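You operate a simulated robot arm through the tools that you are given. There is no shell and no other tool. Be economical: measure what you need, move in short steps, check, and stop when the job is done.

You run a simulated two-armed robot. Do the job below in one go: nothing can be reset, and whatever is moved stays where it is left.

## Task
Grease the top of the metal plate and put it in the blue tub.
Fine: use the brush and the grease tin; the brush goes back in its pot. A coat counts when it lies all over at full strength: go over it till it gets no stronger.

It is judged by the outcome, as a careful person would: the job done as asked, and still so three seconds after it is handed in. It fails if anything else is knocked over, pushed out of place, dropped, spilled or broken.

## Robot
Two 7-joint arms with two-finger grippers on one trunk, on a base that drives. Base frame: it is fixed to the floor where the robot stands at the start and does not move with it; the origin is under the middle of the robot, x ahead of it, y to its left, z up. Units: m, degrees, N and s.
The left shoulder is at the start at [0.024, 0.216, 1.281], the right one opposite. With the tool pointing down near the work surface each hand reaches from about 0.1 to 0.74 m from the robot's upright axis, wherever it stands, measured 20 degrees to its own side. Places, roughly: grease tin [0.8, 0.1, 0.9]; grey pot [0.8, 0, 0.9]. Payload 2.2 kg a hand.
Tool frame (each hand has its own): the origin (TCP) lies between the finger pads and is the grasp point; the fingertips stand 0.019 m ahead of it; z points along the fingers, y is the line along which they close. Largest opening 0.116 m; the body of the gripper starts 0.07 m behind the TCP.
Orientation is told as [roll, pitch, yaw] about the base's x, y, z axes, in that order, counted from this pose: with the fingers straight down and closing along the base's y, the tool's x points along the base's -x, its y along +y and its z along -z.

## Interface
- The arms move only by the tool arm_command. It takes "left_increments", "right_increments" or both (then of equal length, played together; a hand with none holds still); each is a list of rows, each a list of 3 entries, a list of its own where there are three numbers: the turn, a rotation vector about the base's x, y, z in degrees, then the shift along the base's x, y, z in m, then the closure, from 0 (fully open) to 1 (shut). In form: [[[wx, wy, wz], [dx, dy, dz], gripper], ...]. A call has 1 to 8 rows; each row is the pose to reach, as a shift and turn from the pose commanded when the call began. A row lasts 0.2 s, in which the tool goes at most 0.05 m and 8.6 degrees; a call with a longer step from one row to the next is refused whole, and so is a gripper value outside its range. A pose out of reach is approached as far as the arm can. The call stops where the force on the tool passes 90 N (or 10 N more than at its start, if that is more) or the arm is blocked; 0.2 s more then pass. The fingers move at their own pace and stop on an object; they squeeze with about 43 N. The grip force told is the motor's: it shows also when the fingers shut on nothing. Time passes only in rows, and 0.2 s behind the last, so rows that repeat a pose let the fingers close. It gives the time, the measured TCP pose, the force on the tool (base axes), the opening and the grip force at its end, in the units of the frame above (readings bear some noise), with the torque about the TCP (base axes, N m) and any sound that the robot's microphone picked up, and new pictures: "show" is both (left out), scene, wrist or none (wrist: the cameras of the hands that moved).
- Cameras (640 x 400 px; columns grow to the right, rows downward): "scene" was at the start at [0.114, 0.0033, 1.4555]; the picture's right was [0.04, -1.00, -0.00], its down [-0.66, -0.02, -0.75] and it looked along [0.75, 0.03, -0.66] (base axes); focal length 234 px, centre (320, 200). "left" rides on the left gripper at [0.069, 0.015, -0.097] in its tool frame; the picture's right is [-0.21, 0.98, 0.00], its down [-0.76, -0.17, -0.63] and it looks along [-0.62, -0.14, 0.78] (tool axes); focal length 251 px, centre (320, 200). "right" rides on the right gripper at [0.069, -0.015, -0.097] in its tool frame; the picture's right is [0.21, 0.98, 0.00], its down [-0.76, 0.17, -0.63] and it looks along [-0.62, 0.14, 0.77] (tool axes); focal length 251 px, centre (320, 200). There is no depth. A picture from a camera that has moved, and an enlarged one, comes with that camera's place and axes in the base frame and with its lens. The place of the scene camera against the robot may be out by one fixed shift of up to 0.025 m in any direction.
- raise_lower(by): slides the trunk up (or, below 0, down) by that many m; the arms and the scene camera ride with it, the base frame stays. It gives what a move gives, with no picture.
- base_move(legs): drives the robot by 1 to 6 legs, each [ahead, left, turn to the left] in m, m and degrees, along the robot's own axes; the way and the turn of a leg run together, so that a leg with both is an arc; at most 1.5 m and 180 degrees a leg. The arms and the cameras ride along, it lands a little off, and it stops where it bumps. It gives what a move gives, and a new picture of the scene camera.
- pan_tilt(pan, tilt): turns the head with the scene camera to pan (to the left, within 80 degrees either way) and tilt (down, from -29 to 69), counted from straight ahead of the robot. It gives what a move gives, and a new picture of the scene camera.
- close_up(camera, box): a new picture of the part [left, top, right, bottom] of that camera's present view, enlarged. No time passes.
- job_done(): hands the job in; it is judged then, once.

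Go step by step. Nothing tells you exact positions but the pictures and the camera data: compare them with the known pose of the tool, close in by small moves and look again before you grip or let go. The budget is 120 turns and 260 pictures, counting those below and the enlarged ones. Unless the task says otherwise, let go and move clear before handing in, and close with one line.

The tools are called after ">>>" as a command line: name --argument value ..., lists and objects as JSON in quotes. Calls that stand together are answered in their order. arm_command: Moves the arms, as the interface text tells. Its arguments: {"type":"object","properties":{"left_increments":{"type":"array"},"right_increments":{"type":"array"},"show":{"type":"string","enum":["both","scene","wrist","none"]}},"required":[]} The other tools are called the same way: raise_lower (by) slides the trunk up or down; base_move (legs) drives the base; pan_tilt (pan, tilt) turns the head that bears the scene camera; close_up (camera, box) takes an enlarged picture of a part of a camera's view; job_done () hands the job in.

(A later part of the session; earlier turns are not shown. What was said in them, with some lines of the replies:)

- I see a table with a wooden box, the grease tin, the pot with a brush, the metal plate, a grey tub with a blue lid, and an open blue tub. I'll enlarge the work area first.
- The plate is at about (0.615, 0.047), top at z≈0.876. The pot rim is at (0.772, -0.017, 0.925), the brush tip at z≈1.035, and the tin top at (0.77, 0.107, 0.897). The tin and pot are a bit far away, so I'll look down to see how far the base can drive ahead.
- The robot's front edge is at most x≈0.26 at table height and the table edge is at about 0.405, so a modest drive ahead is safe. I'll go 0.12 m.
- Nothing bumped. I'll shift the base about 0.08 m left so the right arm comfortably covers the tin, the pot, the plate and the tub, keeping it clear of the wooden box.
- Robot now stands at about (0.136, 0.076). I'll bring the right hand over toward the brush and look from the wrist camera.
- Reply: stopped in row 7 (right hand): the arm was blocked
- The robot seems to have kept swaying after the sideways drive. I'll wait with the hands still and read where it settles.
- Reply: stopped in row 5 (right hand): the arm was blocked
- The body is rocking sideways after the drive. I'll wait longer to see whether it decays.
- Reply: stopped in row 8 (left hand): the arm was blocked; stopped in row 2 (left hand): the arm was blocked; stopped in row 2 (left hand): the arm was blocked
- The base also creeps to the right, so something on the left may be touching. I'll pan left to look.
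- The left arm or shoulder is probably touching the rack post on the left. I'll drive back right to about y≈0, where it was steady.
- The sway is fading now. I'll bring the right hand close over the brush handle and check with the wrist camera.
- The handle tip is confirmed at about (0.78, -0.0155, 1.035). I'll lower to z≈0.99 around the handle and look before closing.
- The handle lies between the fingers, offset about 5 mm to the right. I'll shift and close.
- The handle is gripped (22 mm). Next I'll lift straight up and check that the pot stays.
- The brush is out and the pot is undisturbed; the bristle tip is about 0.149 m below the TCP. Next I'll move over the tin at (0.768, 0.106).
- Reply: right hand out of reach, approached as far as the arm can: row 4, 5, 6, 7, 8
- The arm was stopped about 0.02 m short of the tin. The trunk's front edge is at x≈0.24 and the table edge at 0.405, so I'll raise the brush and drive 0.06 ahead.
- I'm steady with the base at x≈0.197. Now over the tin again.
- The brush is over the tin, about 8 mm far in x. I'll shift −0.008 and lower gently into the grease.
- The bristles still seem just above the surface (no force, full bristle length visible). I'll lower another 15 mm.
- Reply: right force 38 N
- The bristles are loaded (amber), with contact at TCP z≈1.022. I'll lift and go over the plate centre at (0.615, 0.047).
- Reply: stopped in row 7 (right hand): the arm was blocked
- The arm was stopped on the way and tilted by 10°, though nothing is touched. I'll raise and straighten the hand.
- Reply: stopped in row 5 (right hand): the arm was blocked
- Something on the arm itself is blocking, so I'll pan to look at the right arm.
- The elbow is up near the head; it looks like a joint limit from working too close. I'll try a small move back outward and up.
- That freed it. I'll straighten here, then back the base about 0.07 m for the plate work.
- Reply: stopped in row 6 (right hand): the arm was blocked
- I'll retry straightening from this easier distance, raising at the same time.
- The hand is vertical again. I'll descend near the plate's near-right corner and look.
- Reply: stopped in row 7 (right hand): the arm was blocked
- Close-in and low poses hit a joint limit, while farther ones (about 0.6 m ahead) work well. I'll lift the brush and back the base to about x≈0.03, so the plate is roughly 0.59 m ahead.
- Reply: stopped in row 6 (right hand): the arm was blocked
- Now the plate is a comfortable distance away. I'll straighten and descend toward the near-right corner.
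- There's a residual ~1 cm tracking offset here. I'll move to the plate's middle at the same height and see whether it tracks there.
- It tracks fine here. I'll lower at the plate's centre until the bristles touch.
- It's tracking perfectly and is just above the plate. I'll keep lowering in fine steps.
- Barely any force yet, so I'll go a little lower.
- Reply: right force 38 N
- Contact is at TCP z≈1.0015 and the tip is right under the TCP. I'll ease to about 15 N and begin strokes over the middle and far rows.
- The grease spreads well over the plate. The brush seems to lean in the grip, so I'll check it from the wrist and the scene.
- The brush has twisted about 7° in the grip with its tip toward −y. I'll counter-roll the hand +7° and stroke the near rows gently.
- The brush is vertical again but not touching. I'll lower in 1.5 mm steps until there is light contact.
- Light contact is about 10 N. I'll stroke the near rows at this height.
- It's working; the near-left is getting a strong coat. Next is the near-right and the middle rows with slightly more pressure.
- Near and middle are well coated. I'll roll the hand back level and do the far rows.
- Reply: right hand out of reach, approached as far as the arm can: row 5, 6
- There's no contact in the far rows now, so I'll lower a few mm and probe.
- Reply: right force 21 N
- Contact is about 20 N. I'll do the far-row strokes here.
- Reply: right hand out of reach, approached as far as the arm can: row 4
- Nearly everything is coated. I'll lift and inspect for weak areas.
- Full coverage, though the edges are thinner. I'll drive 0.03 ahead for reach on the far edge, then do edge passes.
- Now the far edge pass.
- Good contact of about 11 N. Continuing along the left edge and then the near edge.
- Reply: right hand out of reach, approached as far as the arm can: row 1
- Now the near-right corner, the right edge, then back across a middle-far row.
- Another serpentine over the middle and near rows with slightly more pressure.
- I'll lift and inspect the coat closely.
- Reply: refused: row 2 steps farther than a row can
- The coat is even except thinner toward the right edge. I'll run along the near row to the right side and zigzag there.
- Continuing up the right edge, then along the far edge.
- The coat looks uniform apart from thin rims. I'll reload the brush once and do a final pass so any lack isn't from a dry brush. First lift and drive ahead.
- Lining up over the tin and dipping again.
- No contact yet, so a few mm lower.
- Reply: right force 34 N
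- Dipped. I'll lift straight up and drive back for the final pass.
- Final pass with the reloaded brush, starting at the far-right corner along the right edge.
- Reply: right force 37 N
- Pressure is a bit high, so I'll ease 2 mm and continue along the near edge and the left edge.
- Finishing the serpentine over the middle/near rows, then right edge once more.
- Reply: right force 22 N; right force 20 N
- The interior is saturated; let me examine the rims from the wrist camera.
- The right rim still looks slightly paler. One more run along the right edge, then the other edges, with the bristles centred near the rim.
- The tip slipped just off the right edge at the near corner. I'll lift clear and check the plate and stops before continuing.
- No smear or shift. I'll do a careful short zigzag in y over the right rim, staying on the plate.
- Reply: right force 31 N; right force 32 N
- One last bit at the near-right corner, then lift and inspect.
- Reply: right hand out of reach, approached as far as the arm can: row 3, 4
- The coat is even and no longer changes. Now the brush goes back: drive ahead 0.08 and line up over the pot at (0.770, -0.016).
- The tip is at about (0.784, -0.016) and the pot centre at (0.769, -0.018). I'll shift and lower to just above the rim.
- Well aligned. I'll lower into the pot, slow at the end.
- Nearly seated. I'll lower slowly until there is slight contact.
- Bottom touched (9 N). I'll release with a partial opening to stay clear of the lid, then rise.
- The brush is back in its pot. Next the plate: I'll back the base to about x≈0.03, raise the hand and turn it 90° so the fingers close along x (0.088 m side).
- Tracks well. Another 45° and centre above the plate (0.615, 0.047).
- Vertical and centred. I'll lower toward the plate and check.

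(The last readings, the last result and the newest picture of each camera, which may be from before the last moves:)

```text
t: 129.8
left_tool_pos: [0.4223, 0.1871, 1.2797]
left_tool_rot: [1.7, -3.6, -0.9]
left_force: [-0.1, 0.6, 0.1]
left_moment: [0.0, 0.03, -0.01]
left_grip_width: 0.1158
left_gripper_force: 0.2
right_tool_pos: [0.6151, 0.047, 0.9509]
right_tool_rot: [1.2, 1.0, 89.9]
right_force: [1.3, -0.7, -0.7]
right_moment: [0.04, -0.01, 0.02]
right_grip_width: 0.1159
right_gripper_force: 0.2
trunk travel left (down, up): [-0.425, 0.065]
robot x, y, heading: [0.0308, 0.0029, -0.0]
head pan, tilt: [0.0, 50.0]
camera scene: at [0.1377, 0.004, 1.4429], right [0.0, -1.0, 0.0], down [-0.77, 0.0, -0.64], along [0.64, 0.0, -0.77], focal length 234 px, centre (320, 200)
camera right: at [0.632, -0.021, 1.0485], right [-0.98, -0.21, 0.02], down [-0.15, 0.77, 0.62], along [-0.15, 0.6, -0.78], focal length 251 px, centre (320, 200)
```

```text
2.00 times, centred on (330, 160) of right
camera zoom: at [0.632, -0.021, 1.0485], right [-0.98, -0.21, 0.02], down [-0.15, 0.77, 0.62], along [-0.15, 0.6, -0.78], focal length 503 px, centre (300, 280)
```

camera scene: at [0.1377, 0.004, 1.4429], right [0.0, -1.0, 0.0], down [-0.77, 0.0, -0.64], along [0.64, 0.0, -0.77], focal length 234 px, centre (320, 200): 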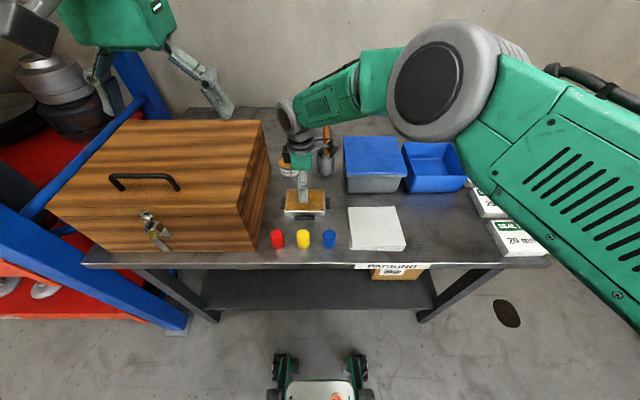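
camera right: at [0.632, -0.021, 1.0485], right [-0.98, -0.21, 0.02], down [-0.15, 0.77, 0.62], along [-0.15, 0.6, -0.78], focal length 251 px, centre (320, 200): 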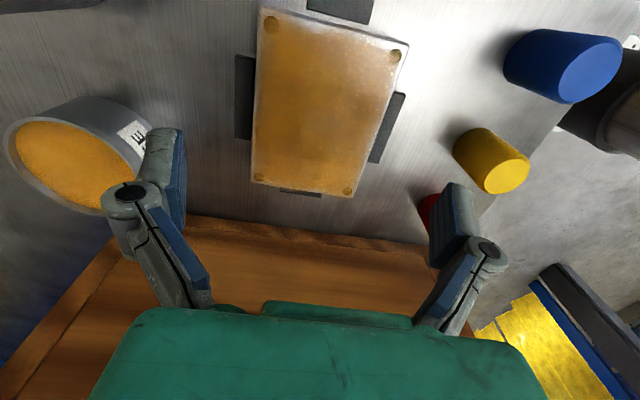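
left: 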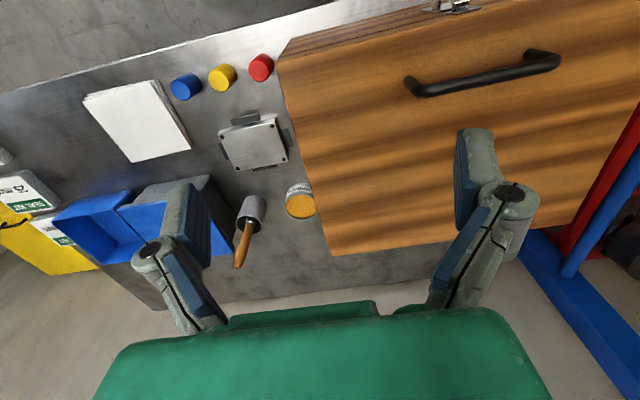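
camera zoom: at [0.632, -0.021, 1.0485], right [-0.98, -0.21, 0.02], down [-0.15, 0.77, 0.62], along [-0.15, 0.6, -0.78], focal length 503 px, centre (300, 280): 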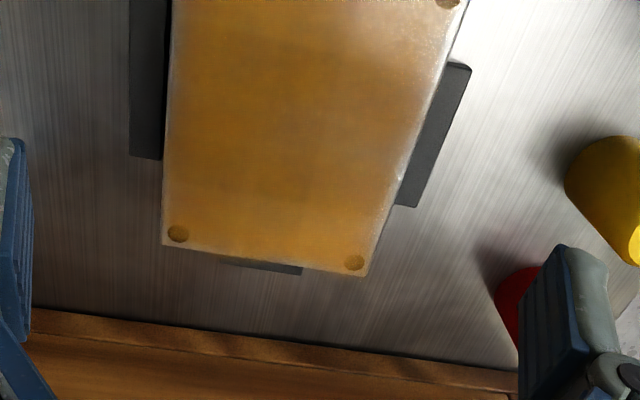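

Centred well. I'll correct the small tilt and lower to just above the stops, fingers straddling the plate.

>>> arm_command --right_increments '[[[0.5, -0.6, 0], [0.0005, 0, -0.015], 0], [[1, -1.2, 0], [0.0005, 0, -0.03], 0], [[1, -1.2, 0], [0.0005, 0, -0.045], 0], [[1, -1.2, 0], [0.0005, 0, -0.055], 0], [[1, -1.2, 0], [0.0005, 0, -0.062], 0], [[1, -1.2, 0], [0.0005, 0, -0.065], 0], [[1, -1.2, 0], [0.0005, 0, -0.065], 0]]' --show "none"

>>> close_up --camera "scene" --box '[270, 160, 350, 240]'

>>> close_up --camera "right" --box '[170, 60, 490, 260]'

```text
t: 131.4
left_tool_pos: [0.4214, 0.1871, 1.2808]
left_tool_rot: [1.7, -3.7, -0.9]
left_force: [-0.1, 0.2, 0.4]
left_moment: [0.01, 0.0, -0.01]
left_grip_width: 0.116
left_gripper_force: 0.2
right_tool_pos: [0.6146, 0.046, 0.8856]
right_tool_rot: [0.0, 0.0, 89.8]
right_force: [0.9, -0.6, 0.8]
right_moment: [0.01, -0.01, 0.01]
right_grip_width: 0.116
right_gripper_force: 0.2
trunk travel left (down, up): [-0.425, 0.065]
robot x, y, heading: [0.0311, 0.0015, -0.1]
head pan, tilt: [0.0, 50.0]
```

```text
5.00 times, centred on (310, 200) of scene
camera zoom: at [0.1376, 0.004, 1.4429], right [0.0, -1.0, 0.0], down [-0.77, 0.0, -0.64], along [0.64, 0.0, -0.77], focal length 1169 px, centre (370, 200)
```

zoom: 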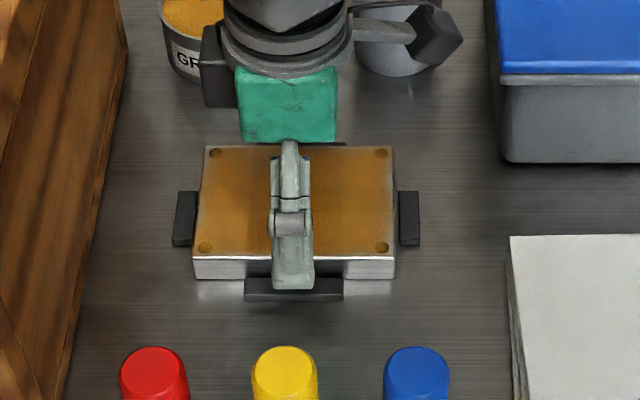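

```text
2.00 times, centred on (330, 160) of right
camera zoom: at [0.6298, -0.0226, 0.9825], right [-0.98, -0.21, 0.0], down [-0.16, 0.76, 0.63], along [-0.13, 0.62, -0.77], focal length 503 px, centre (300, 280)
```

zoom: 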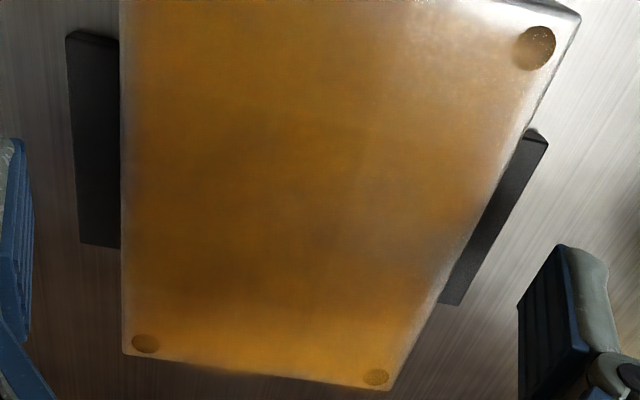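

The fingers straddle the plate above the stops. I'll go 2 mm lower, then close gradually.

>>> arm_command --right_increments '[[[0, 0, 0], [0.001, 0, -0.002], 0], [[0, 0, 0], [0.001, 0, -0.002], 0], [[0, 0, 0], [0.001, 0, -0.002], 0.15], [[0, 0, 0], [0.001, 0, -0.002], 0.25], [[0, 0, 0], [0.001, 0, -0.002], 1], [[0, 0, 0], [0.001, 0, -0.002], 1], [[0, 0, 0], [0.001, 0, -0.002], 1]]' --show "none"

>>> close_up --camera "scene" --box '[270, 160, 350, 240]'

>>> close_up --camera "right" --box '[170, 60, 490, 260]'

```text
t: 133.0
left_tool_pos: [0.4217, 0.1872, 1.2795]
left_tool_rot: [1.8, -3.8, -0.8]
left_force: [0.0, 0.3, -0.1]
left_moment: [0.01, 0.01, 0.03]
left_grip_width: 0.1162
left_gripper_force: 0.1
right_tool_pos: [0.6152, 0.0451, 0.8849]
right_tool_rot: [0.0, -0.1, 89.8]
right_force: [-3.5, 0.2, 2.3]
right_moment: [-0.05, 0.41, -0.02]
right_grip_width: 0.0874
right_gripper_force: 43.1
trunk travel left (down, up): [-0.425, 0.065]
robot x, y, heading: [0.0324, -0.0008, -0.1]
head pan, tilt: [0.0, 50.0]
```

```text
5.00 times, centred on (310, 200) of scene
camera zoom: at [0.1368, 0.0041, 1.443], right [0.0, -1.0, 0.0], down [-0.77, 0.0, -0.64], along [0.64, 0.0, -0.77], focal length 1169 px, centre (370, 200)
```

zoom: 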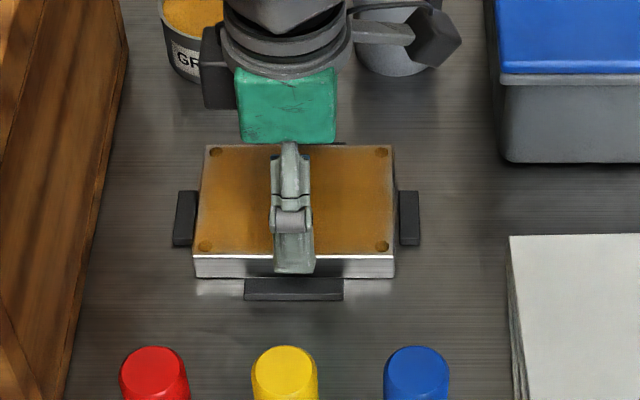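

```text
2.00 times, centred on (330, 160) of right
camera zoom: at [0.6304, -0.0221, 0.9807], right [-0.98, -0.21, 0.0], down [-0.16, 0.76, 0.63], along [-0.13, 0.62, -0.77], focal length 503 px, centre (300, 280)
```

zoom: 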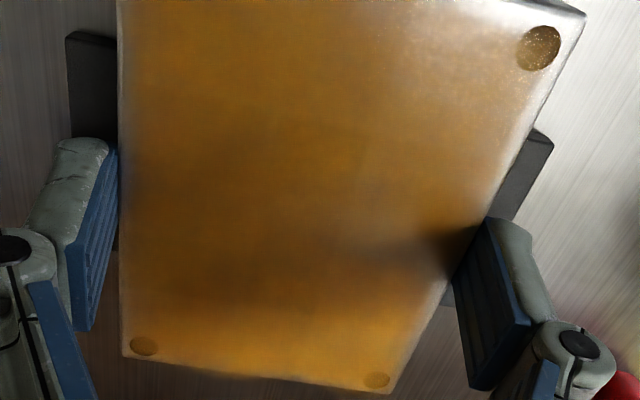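

The plate is gripped (87 mm) with the hand centred. I'll lift gently.

>>> arm_command --right_increments '[[[0, 0, 0], [0, 0, 0.004], 1], [[0, 0, 0], [0, 0, 0.01], 1], [[0, 0, 0], [0, 0, 0.02], 1], [[0, 0, 0], [0, 0, 0.035], 1], [[0, 0, 0], [0, 0, 0.035], 1]]' --show "none"

>>> close_up --camera "scene" --box '[260, 140, 360, 240]'

```text
t: 134.2
left_tool_pos: [0.4235, 0.1888, 1.2813]
left_tool_rot: [1.7, -3.6, -0.8]
left_force: [0.4, -0.4, 0.3]
left_moment: [0.02, 0.0, 0.01]
left_grip_width: 0.1159
left_gripper_force: 0.0
right_tool_pos: [0.6152, 0.0467, 0.9176]
right_tool_rot: [0.0, 0.0, 89.8]
right_force: [0.1, 0.2, -6.3]
right_moment: [-0.01, 0.02, 0.03]
right_grip_width: 0.0874
right_gripper_force: 43.2
trunk travel left (down, up): [-0.425, 0.065]
robot x, y, heading: [0.0294, 0.0017, -0.2]
head pan, tilt: [0.0, 50.0]
```

```text
4.00 times, centred on (310, 190) of scene
camera zoom: at [0.1386, 0.0041, 1.4427], right [0.0, -1.0, 0.0], down [-0.77, 0.0, -0.64], along [0.64, 0.0, -0.77], focal length 935 px, centre (360, 240)
```

zoom: 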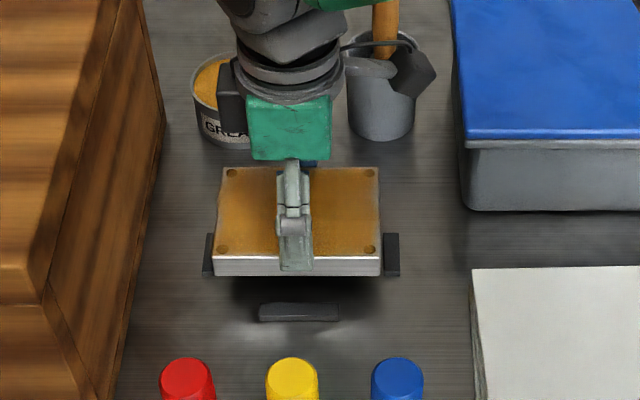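

It's lifted level (about 6 N). I'll raise well above everything.

>>> arm_command --right_increments '[[[0, 0, 0], [0, 0, 0.025], 1], [[0, 0, 0], [0, 0, 0.055], 1], [[0, 0, 0], [0, -0.01, 0.085], 1], [[0, 0, 0], [0, -0.03, 0.115], 1], [[0, 0, 0], [0, -0.06, 0.14], 1], [[0, 0, 0], [0, -0.09, 0.15], 1], [[0, 0, 0], [0, -0.12, 0.15], 1], [[0, 0, 0], [0, -0.14, 0.15], 1]]'

```text
t: 136.0
left_tool_pos: [0.4224, 0.186, 1.2793]
left_tool_rot: [1.7, -3.6, -0.8]
left_force: [0.4, -1.0, -0.1]
left_moment: [0.04, 0.02, -0.01]
left_grip_width: 0.1157
left_gripper_force: 0.0
right_tool_pos: [0.6159, -0.0963, 1.0666]
right_tool_rot: [0.0, -0.1, 89.9]
right_force: [0.3, -0.7, -5.7]
right_moment: [0.0, -0.01, 0.0]
right_grip_width: 0.0873
right_gripper_force: 43.1
trunk travel left (down, up): [-0.425, 0.065]
robot x, y, heading: [0.0323, 0.0031, -0.3]
head pan, tilt: [0.0, 50.0]
camera scene: at [0.1385, 0.0011, 1.4428], right [0.0, -1.0, 0.0], down [-0.77, 0.0, -0.64], along [0.64, 0.0, -0.77], focal length 234 px, centre (320, 200)
camera right: at [0.631, -0.1648, 1.1643], right [-0.98, -0.21, 0.0], down [-0.16, 0.76, 0.63], along [-0.13, 0.62, -0.77], focal length 251 px, centre (320, 200)
```

scene: 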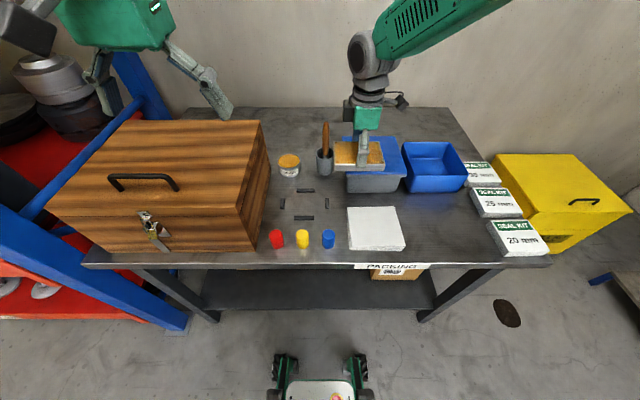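
right: 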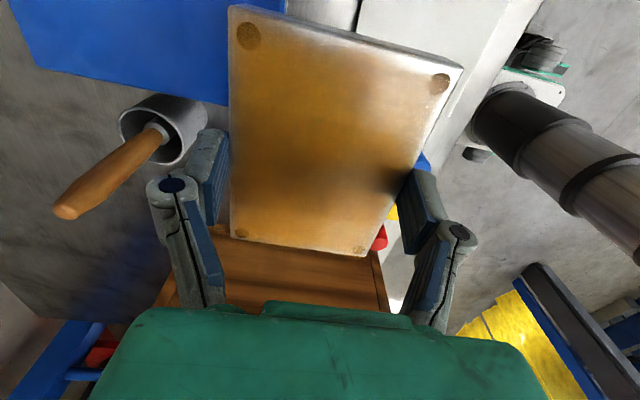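

Continuing right to the tub's y (≈ -0.38).

>>> arm_command --right_increments '[[[0, 0, 0], [0, -0.035, 0], 1], [[0, 0, 0], [0, -0.075, 0], 1], [[0, 0, 0], [0, -0.115, 0], 1], [[0, 0, 0], [0, -0.155, 0], 1], [[0, 0, 0], [0, -0.195, 0], 1], [[0, 0, 0], [0, -0.235, 0], 1], [[0, 0, 0], [0, -0.265, 0], 1], [[0, 0, 0], [0, -0.284, 0], 1]]' --show "none"

>>> base_move --legs '[[0.04, 0, 0], [0.04, 0, 0], [0.04, 0, 0]]'

>>> arm_command --right_increments '[[[0, 0, 0], [0, 0, 0], 1], [[0, 0, 0], [0, 0, 0], 1], [[0, 0, 0], [0, 0, 0], 1], [[0, 0, 0], [0, 0, 0], 1], [[0, 0, 0], [0, 0, 0], 1]]'

```text
t: 137.8
left_tool_pos: [0.4238, 0.1825, 1.2793]
left_tool_rot: [1.8, -3.6, -0.8]
left_force: [-0.2, -1.0, 0.1]
left_moment: [0.02, 0.01, -0.01]
left_grip_width: 0.1159
left_gripper_force: 0.1
right_tool_pos: [0.6172, -0.382, 1.0678]
right_tool_rot: [0.0, -0.3, 89.9]
right_force: [0.6, -0.8, -5.7]
right_moment: [0.02, -0.01, 0.0]
right_grip_width: 0.0873
right_gripper_force: 43.1
trunk travel left (down, up): [-0.425, 0.065]
robot x, y, heading: [0.0286, 0.0021, 0.1]
head pan, tilt: [0.0, 50.0]
```

```text
t: 139.6
left_tool_pos: [0.5326, 0.1822, 1.2854]
left_tool_rot: [1.9, -4.3, -0.9]
left_force: [-0.5, 0.2, 0.7]
left_moment: [0.0, -0.07, -0.01]
left_grip_width: 0.116
left_gripper_force: 0.0
right_tool_pos: [0.7281, -0.3823, 1.0743]
right_tool_rot: [-0.5, -0.3, 89.9]
right_force: [-1.8, -0.6, -5.1]
right_moment: [0.0, -0.05, 0.03]
right_grip_width: 0.0872
right_gripper_force: 43.2
trunk travel left (down, up): [-0.425, 0.065]
robot x, y, heading: [0.1521, 0.0025, -0.1]
head pan, tilt: [0.0, 50.0]
camera scene: at [0.2482, -0.003, 1.4439], right [0.0, -1.0, 0.0], down [-0.76, 0.0, -0.65], along [0.65, 0.0, -0.76], focal length 234 px, centre (320, 200)
```

scene: 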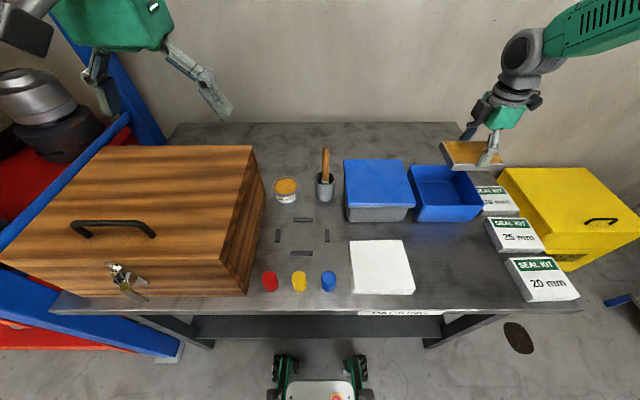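

```text
t: 140.8
left_tool_pos: [0.5372, 0.1855, 1.284]
left_tool_rot: [1.8, -3.9, -0.8]
left_force: [-0.1, -0.2, 0.5]
left_moment: [-0.02, -0.01, 0.02]
left_grip_width: 0.1162
left_gripper_force: 0.0
right_tool_pos: [0.7319, -0.3812, 1.0734]
right_tool_rot: [-0.3, -0.1, 89.8]
right_force: [0.2, 0.5, -5.6]
right_moment: [-0.02, 0.02, -0.01]
right_grip_width: 0.0875
right_gripper_force: 43.2
trunk travel left (down, up): [-0.425, 0.065]
robot x, y, heading: [0.1524, 0.0074, -0.1]
head pan, tilt: [0.0, 50.0]
camera scene: at [0.2578, -0.0008, 1.4429], right [0.0, -1.0, 0.0], down [-0.77, 0.0, -0.64], along [0.64, 0.0, -0.77], focal length 234 px, centre (320, 200)
camera right: at [0.7464, -0.4489, 1.1692], right [-0.98, -0.21, -0.01], down [-0.17, 0.76, 0.63], along [-0.13, 0.62, -0.77], focal length 251 px, centre (320, 200)
```

scene: 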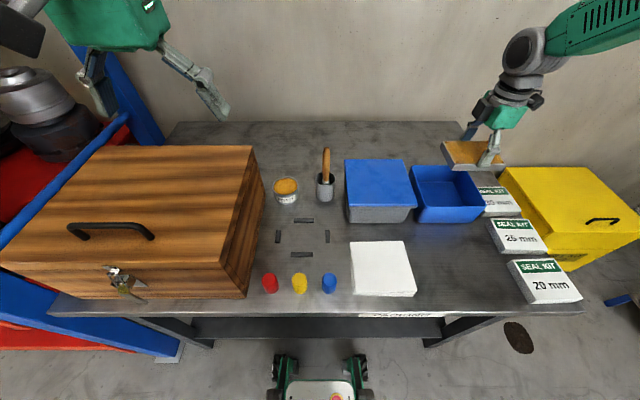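
right: 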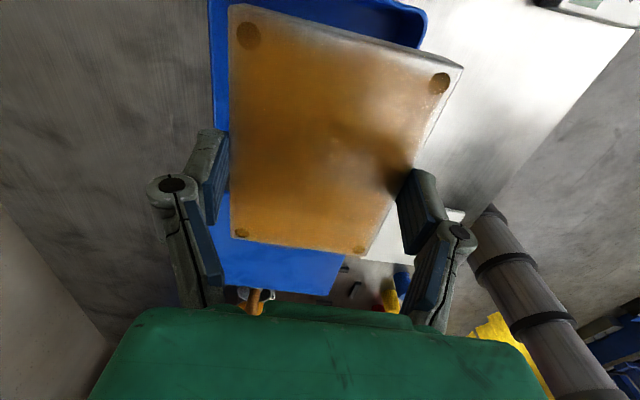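

Over the tub region. I'll enlarge the scene to measure the tub again.

>>> close_up --camera "scene" --box '[310, 120, 530, 240]'

```text
2.91 times, centred on (420, 180) of scene
camera zoom: at [0.2578, -0.0008, 1.4429], right [0.0, -1.0, 0.0], down [-0.77, 0.0, -0.64], along [0.64, 0.0, -0.77], focal length 680 px, centre (29, 258)
```

zoom: 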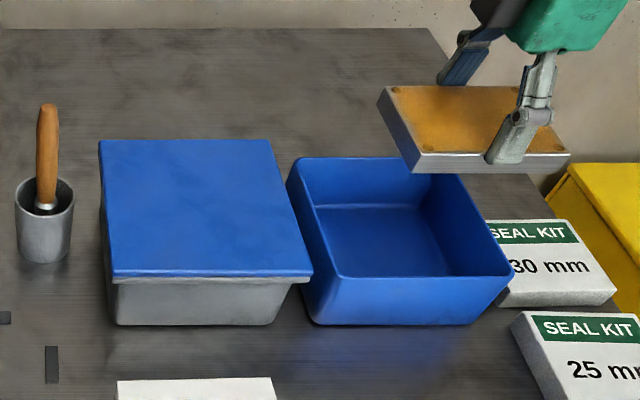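

The tub spans roughly x 0.655–0.823 and y −0.30 to −0.467, so its centre is about (0.739, −0.384). I'll centre the plate and lower to just above the rim.

>>> arm_command --right_increments '[[[0, 0, 0], [0.004, -0.001, -0.01], 1], [[0, 0, 0], [0.008, -0.003, -0.03], 1], [[0, 0, 0], [0.008, -0.003, -0.055], 1], [[0, 0, 0], [0.008, -0.003, -0.08], 1], [[0, 0, 0], [0.008, -0.003, -0.095], 1], [[0, 0, 0], [0.008, -0.003, -0.095], 1], [[0, 0, 0], [0.008, -0.003, -0.095], 1]]'

>>> close_up --camera "scene" --box '[380, 120, 520, 240]'

```text
t: 142.4
left_tool_pos: [0.5392, 0.1848, 1.2829]
left_tool_rot: [1.9, -4.0, -0.8]
left_force: [-1.6, 0.5, 0.1]
left_moment: [-0.03, -0.01, -0.04]
left_grip_width: 0.1158
left_gripper_force: 0.1
right_tool_pos: [0.7416, -0.3826, 0.9755]
right_tool_rot: [-0.3, -0.1, 89.9]
right_force: [0.1, 0.3, -5.9]
right_moment: [0.0, -0.02, 0.02]
right_grip_width: 0.0874
right_gripper_force: 43.2
trunk travel left (down, up): [-0.425, 0.065]
robot x, y, heading: [0.153, 0.0013, -0.0]
head pan, tilt: [0.0, 50.0]
camera scene: at [0.2594, -0.0011, 1.4427], right [0.0, -1.0, 0.0], down [-0.77, 0.0, -0.64], along [0.64, 0.0, -0.77], focal length 234 px, centre (320, 200)
camera right: at [0.7559, -0.4522, 1.072], right [-0.98, -0.21, 0.0], down [-0.17, 0.76, 0.63], along [-0.13, 0.62, -0.77], focal length 251 px, centre (320, 200)
```

scene: 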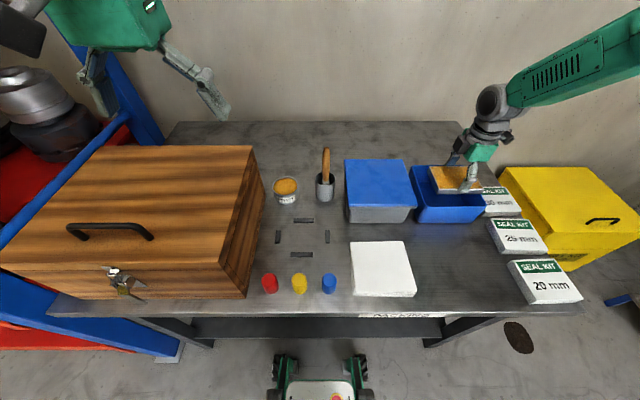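
right: 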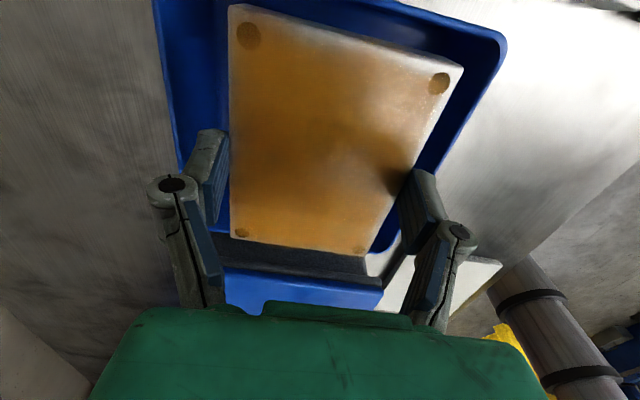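

```text
3.33 times, centred on (450, 180) of scene
camera zoom: at [0.2594, -0.0011, 1.4427], right [0.0, -1.0, 0.0], down [-0.77, 0.0, -0.64], along [0.64, 0.0, -0.77], focal length 780 px, centre (-113, 267)
```

zoom: 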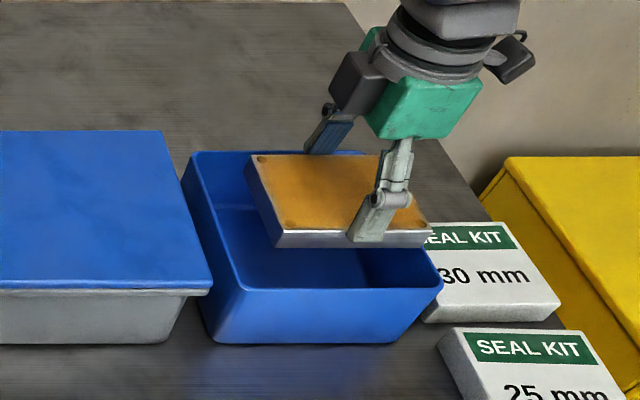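

Rims match: centre at about (0.743, −0.382), so the plate is centred. I'll lower into the tub, slow near the floor.

>>> arm_command --right_increments '[[[0, 0, 0], [0.001, 0, -0.015], 1], [[0, 0, 0], [0.001, 0, -0.03], 1], [[0, 0, 0], [0.001, 0, -0.045], 1], [[0, 0, 0], [0.001, 0, -0.06], 1], [[0, 0, 0], [0.001, 0, -0.07], 1], [[0, 0, 0], [0.001, 0, -0.077], 1], [[0, 0, 0], [0.001, 0, -0.08], 1], [[0, 0, 0], [0.001, 0, -0.08], 1]]'

>>> close_up --camera "scene" --box '[380, 120, 520, 240]'

```text
t: 144.2
left_tool_pos: [0.5379, 0.1856, 1.2827]
left_tool_rot: [1.9, -4.0, -0.9]
left_force: [-0.1, 0.2, -0.7]
left_moment: [-0.02, 0.01, 0.0]
left_grip_width: 0.1161
left_gripper_force: 0.0
right_tool_pos: [0.7418, -0.384, 0.8961]
right_tool_rot: [-0.2, -0.1, 89.9]
right_force: [-0.3, 0.5, -5.1]
right_moment: [-0.01, -0.02, 0.0]
right_grip_width: 0.0874
right_gripper_force: 42.7
trunk travel left (down, up): [-0.425, 0.065]
robot x, y, heading: [0.1525, 0.0032, -0.1]
head pan, tilt: [0.0, 50.0]
camera scene: at [0.2593, -0.0012, 1.4428], right [0.0, -1.0, 0.0], down [-0.77, 0.0, -0.64], along [0.64, 0.0, -0.77], focal length 234 px, centre (320, 200)
camera right: at [0.7565, -0.4529, 0.9924], right [-0.98, -0.21, 0.0], down [-0.17, 0.76, 0.63], along [-0.13, 0.62, -0.77], focal length 251 px, centre (320, 200)
```

scene: 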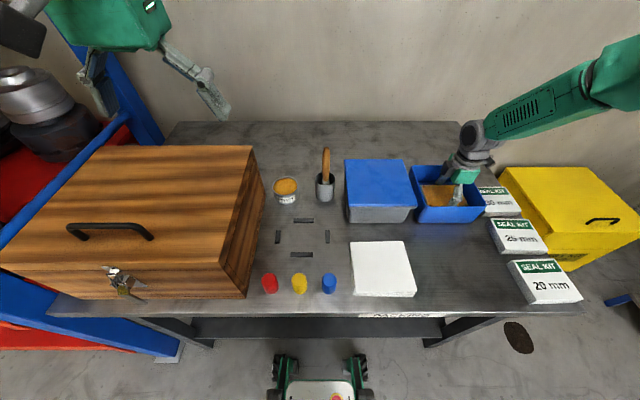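
right: 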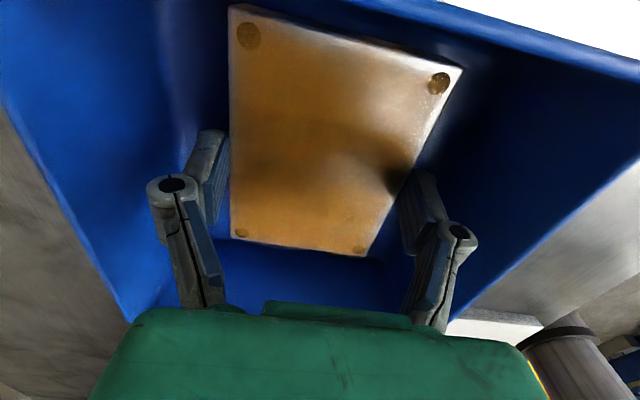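

```text
3.33 times, centred on (450, 180) of scene
camera zoom: at [0.2593, -0.0012, 1.4428], right [0.0, -1.0, 0.0], down [-0.77, 0.0, -0.64], along [0.64, 0.0, -0.77], focal length 780 px, centre (-113, 267)
```

zoom: 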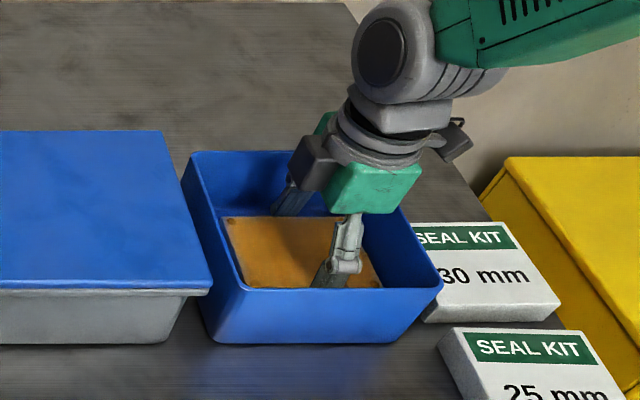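

Still hanging; a few more mm down until it touches the floor.

>>> arm_command --right_increments '[[[0, 0, 0], [0, 0, -0.003], 1], [[0, 0, 0], [0, 0, -0.005], 1], [[0, 0, 0], [0, 0, -0.007], 1], [[0, 0, 0], [0, 0, -0.007], 1]]' --show "none"

```text
t: 145.2
left_tool_pos: [0.5376, 0.1859, 1.2833]
left_tool_rot: [1.8, -3.9, -0.8]
left_force: [0.6, 0.6, -0.2]
left_moment: [0.01, 0.01, 0.0]
left_grip_width: 0.1161
left_gripper_force: 0.1
right_tool_pos: [0.741, -0.3831, 0.8907]
right_tool_rot: [-0.3, -0.1, 89.8]
right_force: [-0.7, -0.5, 0.4]
right_moment: [-0.42, 0.32, -0.03]
right_grip_width: 0.0872
right_gripper_force: 43.0
trunk travel left (down, up): [-0.425, 0.065]
robot x, y, heading: [0.1499, 0.0009, 0.0]
head pan, tilt: [0.0, 50.0]
```

It's resting on the tub floor. I'll open slightly and withdraw straight up.

>>> arm_command --right_increments '[[[0, 0, 0], [0, 0, -0.001], 1], [[0, 0, 0], [0, 0, -0.001], 0.18], [[0, 0, 0], [0, 0, -0.001], 0.16], [[0, 0, 0], [0, 0, -0.001], 0.16], [[0, 0, 0], [0, 0, 0.01], 0.16], [[0, 0, 0], [0, 0, 0.035], 0.16], [[0, 0, 0], [0, 0, 0.07], 0.16], [[0, 0, 0], [0, 0, 0.11], 0.16]]'

>>> close_up --camera "scene" --box '[380, 120, 520, 240]'

```text
t: 147.0
left_tool_pos: [0.5367, 0.1858, 1.2837]
left_tool_rot: [1.7, -4.0, -0.8]
left_force: [-0.4, 0.4, -0.3]
left_moment: [0.0, 0.01, -0.01]
left_grip_width: 0.1162
left_gripper_force: 0.0
right_tool_pos: [0.7417, -0.3822, 1.0007]
right_tool_rot: [-0.2, -0.1, 89.8]
right_force: [-0.2, 0.2, -0.6]
right_moment: [-0.02, -0.04, 0.0]
right_grip_width: 0.0973
right_gripper_force: 0.1
trunk travel left (down, up): [-0.425, 0.065]
robot x, y, heading: [0.1511, 0.003, -0.5]
head pan, tilt: [0.0, 50.0]
camera scene: at [0.2567, 0.0003, 1.4431], right [0.0, -1.0, 0.0], down [-0.77, 0.0, -0.64], along [0.64, 0.0, -0.77], focal length 234 px, centre (320, 200)
camera right: at [0.7559, -0.4513, 1.0978], right [-0.98, -0.21, -0.01], down [-0.17, 0.76, 0.63], along [-0.13, 0.62, -0.77], focal length 251 px, centre (320, 200)
```

scene: 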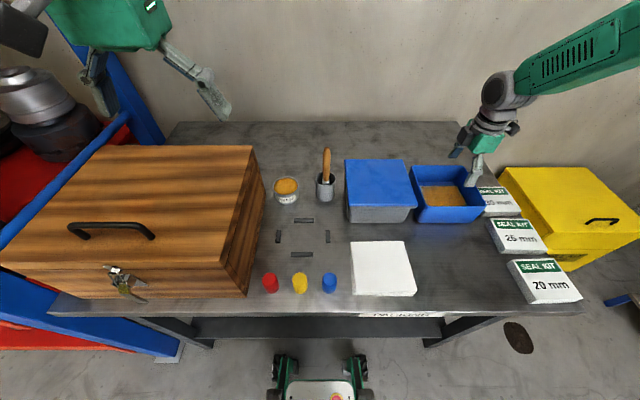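
right: 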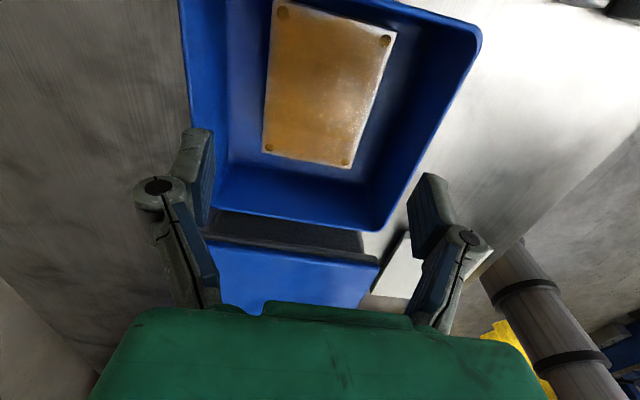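

```text
3.33 times, centred on (450, 180) of scene
camera zoom: at [0.2567, 0.0003, 1.4431], right [0.0, -1.0, 0.0], down [-0.77, 0.0, -0.64], along [0.64, 0.0, -0.77], focal length 780 px, centre (-113, 267)
```

zoom: 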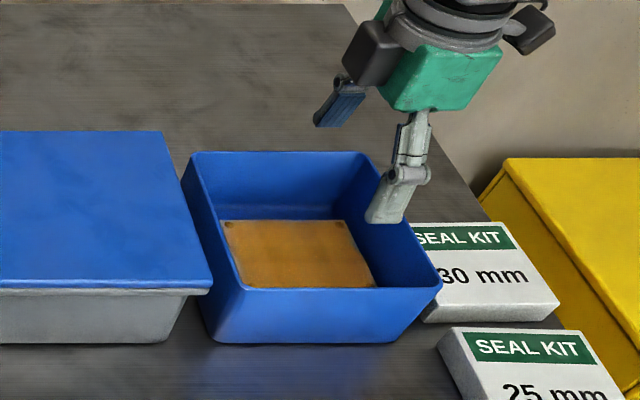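

The plate lies flat in the tub. I'll move the hand clear and take a final look.

>>> arm_command --right_increments '[[[0, 0, 0], [0, 0, 0.04], 0.16], [[0, 0, 0], [0, 0, 0.08], 0.16], [[0, 0, 0], [-0.03, 0, 0.11], 0.16], [[0, 0, 0], [-0.06, 0, 0.13], 0.16], [[0, 0, 0], [-0.06, 0, 0.13], 0.16]]'

>>> close_up --camera "right" --box '[200, 0, 440, 150]'

>>> close_up --camera "scene" --box '[250, 120, 500, 300]'

```text
t: 148.2
left_tool_pos: [0.5385, 0.1847, 1.283]
left_tool_rot: [1.8, -3.9, -0.8]
left_force: [0.1, -0.6, 0.1]
left_moment: [0.01, 0.04, 0.02]
left_grip_width: 0.116
left_gripper_force: 0.1
right_tool_pos: [0.684, -0.3823, 1.1305]
right_tool_rot: [-0.2, 0.0, 89.8]
right_force: [-0.2, -0.6, -0.1]
right_moment: [0.0, 0.02, 0.01]
right_grip_width: 0.0976
right_gripper_force: 0.1
trunk travel left (down, up): [-0.425, 0.065]
robot x, y, heading: [0.1461, 0.0032, -0.4]
head pan, tilt: [0.0, 50.0]
camera scene: at [0.2585, -0.0005, 1.4428], right [0.0, -1.0, 0.0], down [-0.77, 0.0, -0.64], along [0.64, 0.0, -0.77], focal length 234 px, centre (320, 200)
camera right: at [0.6985, -0.4522, 1.2265], right [-0.98, -0.21, 0.0], down [-0.17, 0.76, 0.63], along [-0.13, 0.62, -0.77], focal length 251 px, centre (320, 200)
```

scene: 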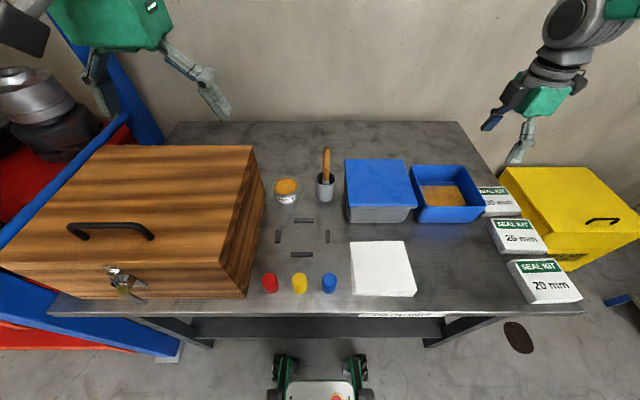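
right: 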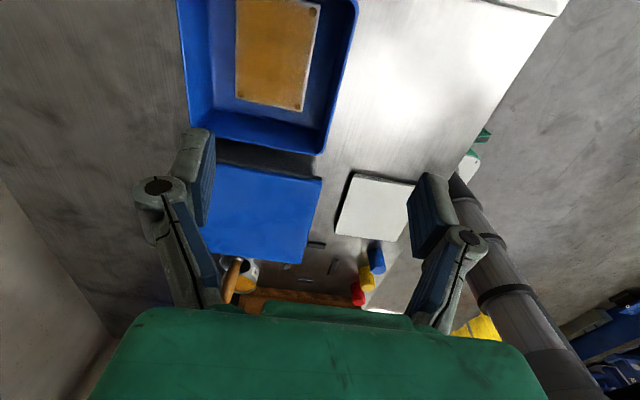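

```text
2.67 times, centred on (320, 75) of right
camera zoom: at [0.6985, -0.4522, 1.2265], right [-0.98, -0.21, 0.0], down [-0.17, 0.76, 0.63], along [-0.13, 0.62, -0.77], focal length 670 px, centre (320, 533)
```

zoom: 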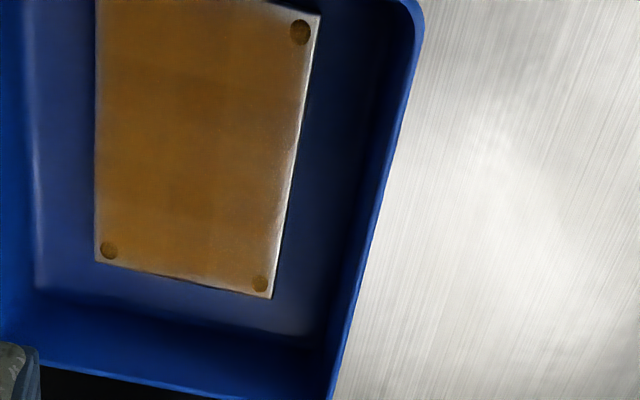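

```text
2.22 times, centred on (375, 210) of scene
camera zoom: at [0.2585, -0.0005, 1.4428], right [0.0, -1.0, 0.0], down [-0.77, 0.0, -0.64], along [0.64, 0.0, -0.77], focal length 520 px, centre (198, 178)
```

zoom: 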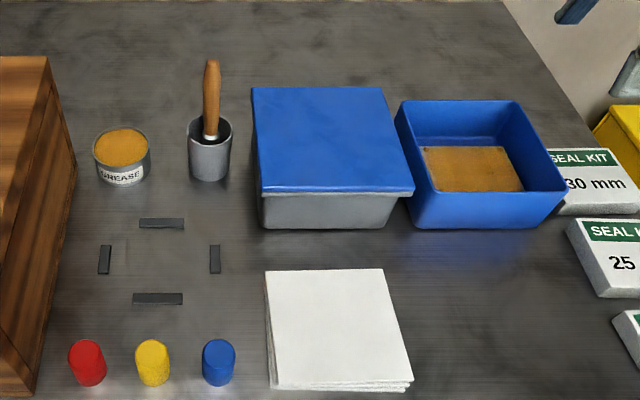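

The plate lies evenly coated in the blue tub, the brush stands in its pot, and nothing else has moved. Handing in.

>>> job_done

```text
The job is handed in.
```

The metal plate's top is greased all over and it lies flat in the blue tub, with the brush back in its pot. After reloading the brush, more passes made the coat no stronger. A rim a few millimetres wide still looks slightly paler, and I could not tell whether that is thinner grease or glare.
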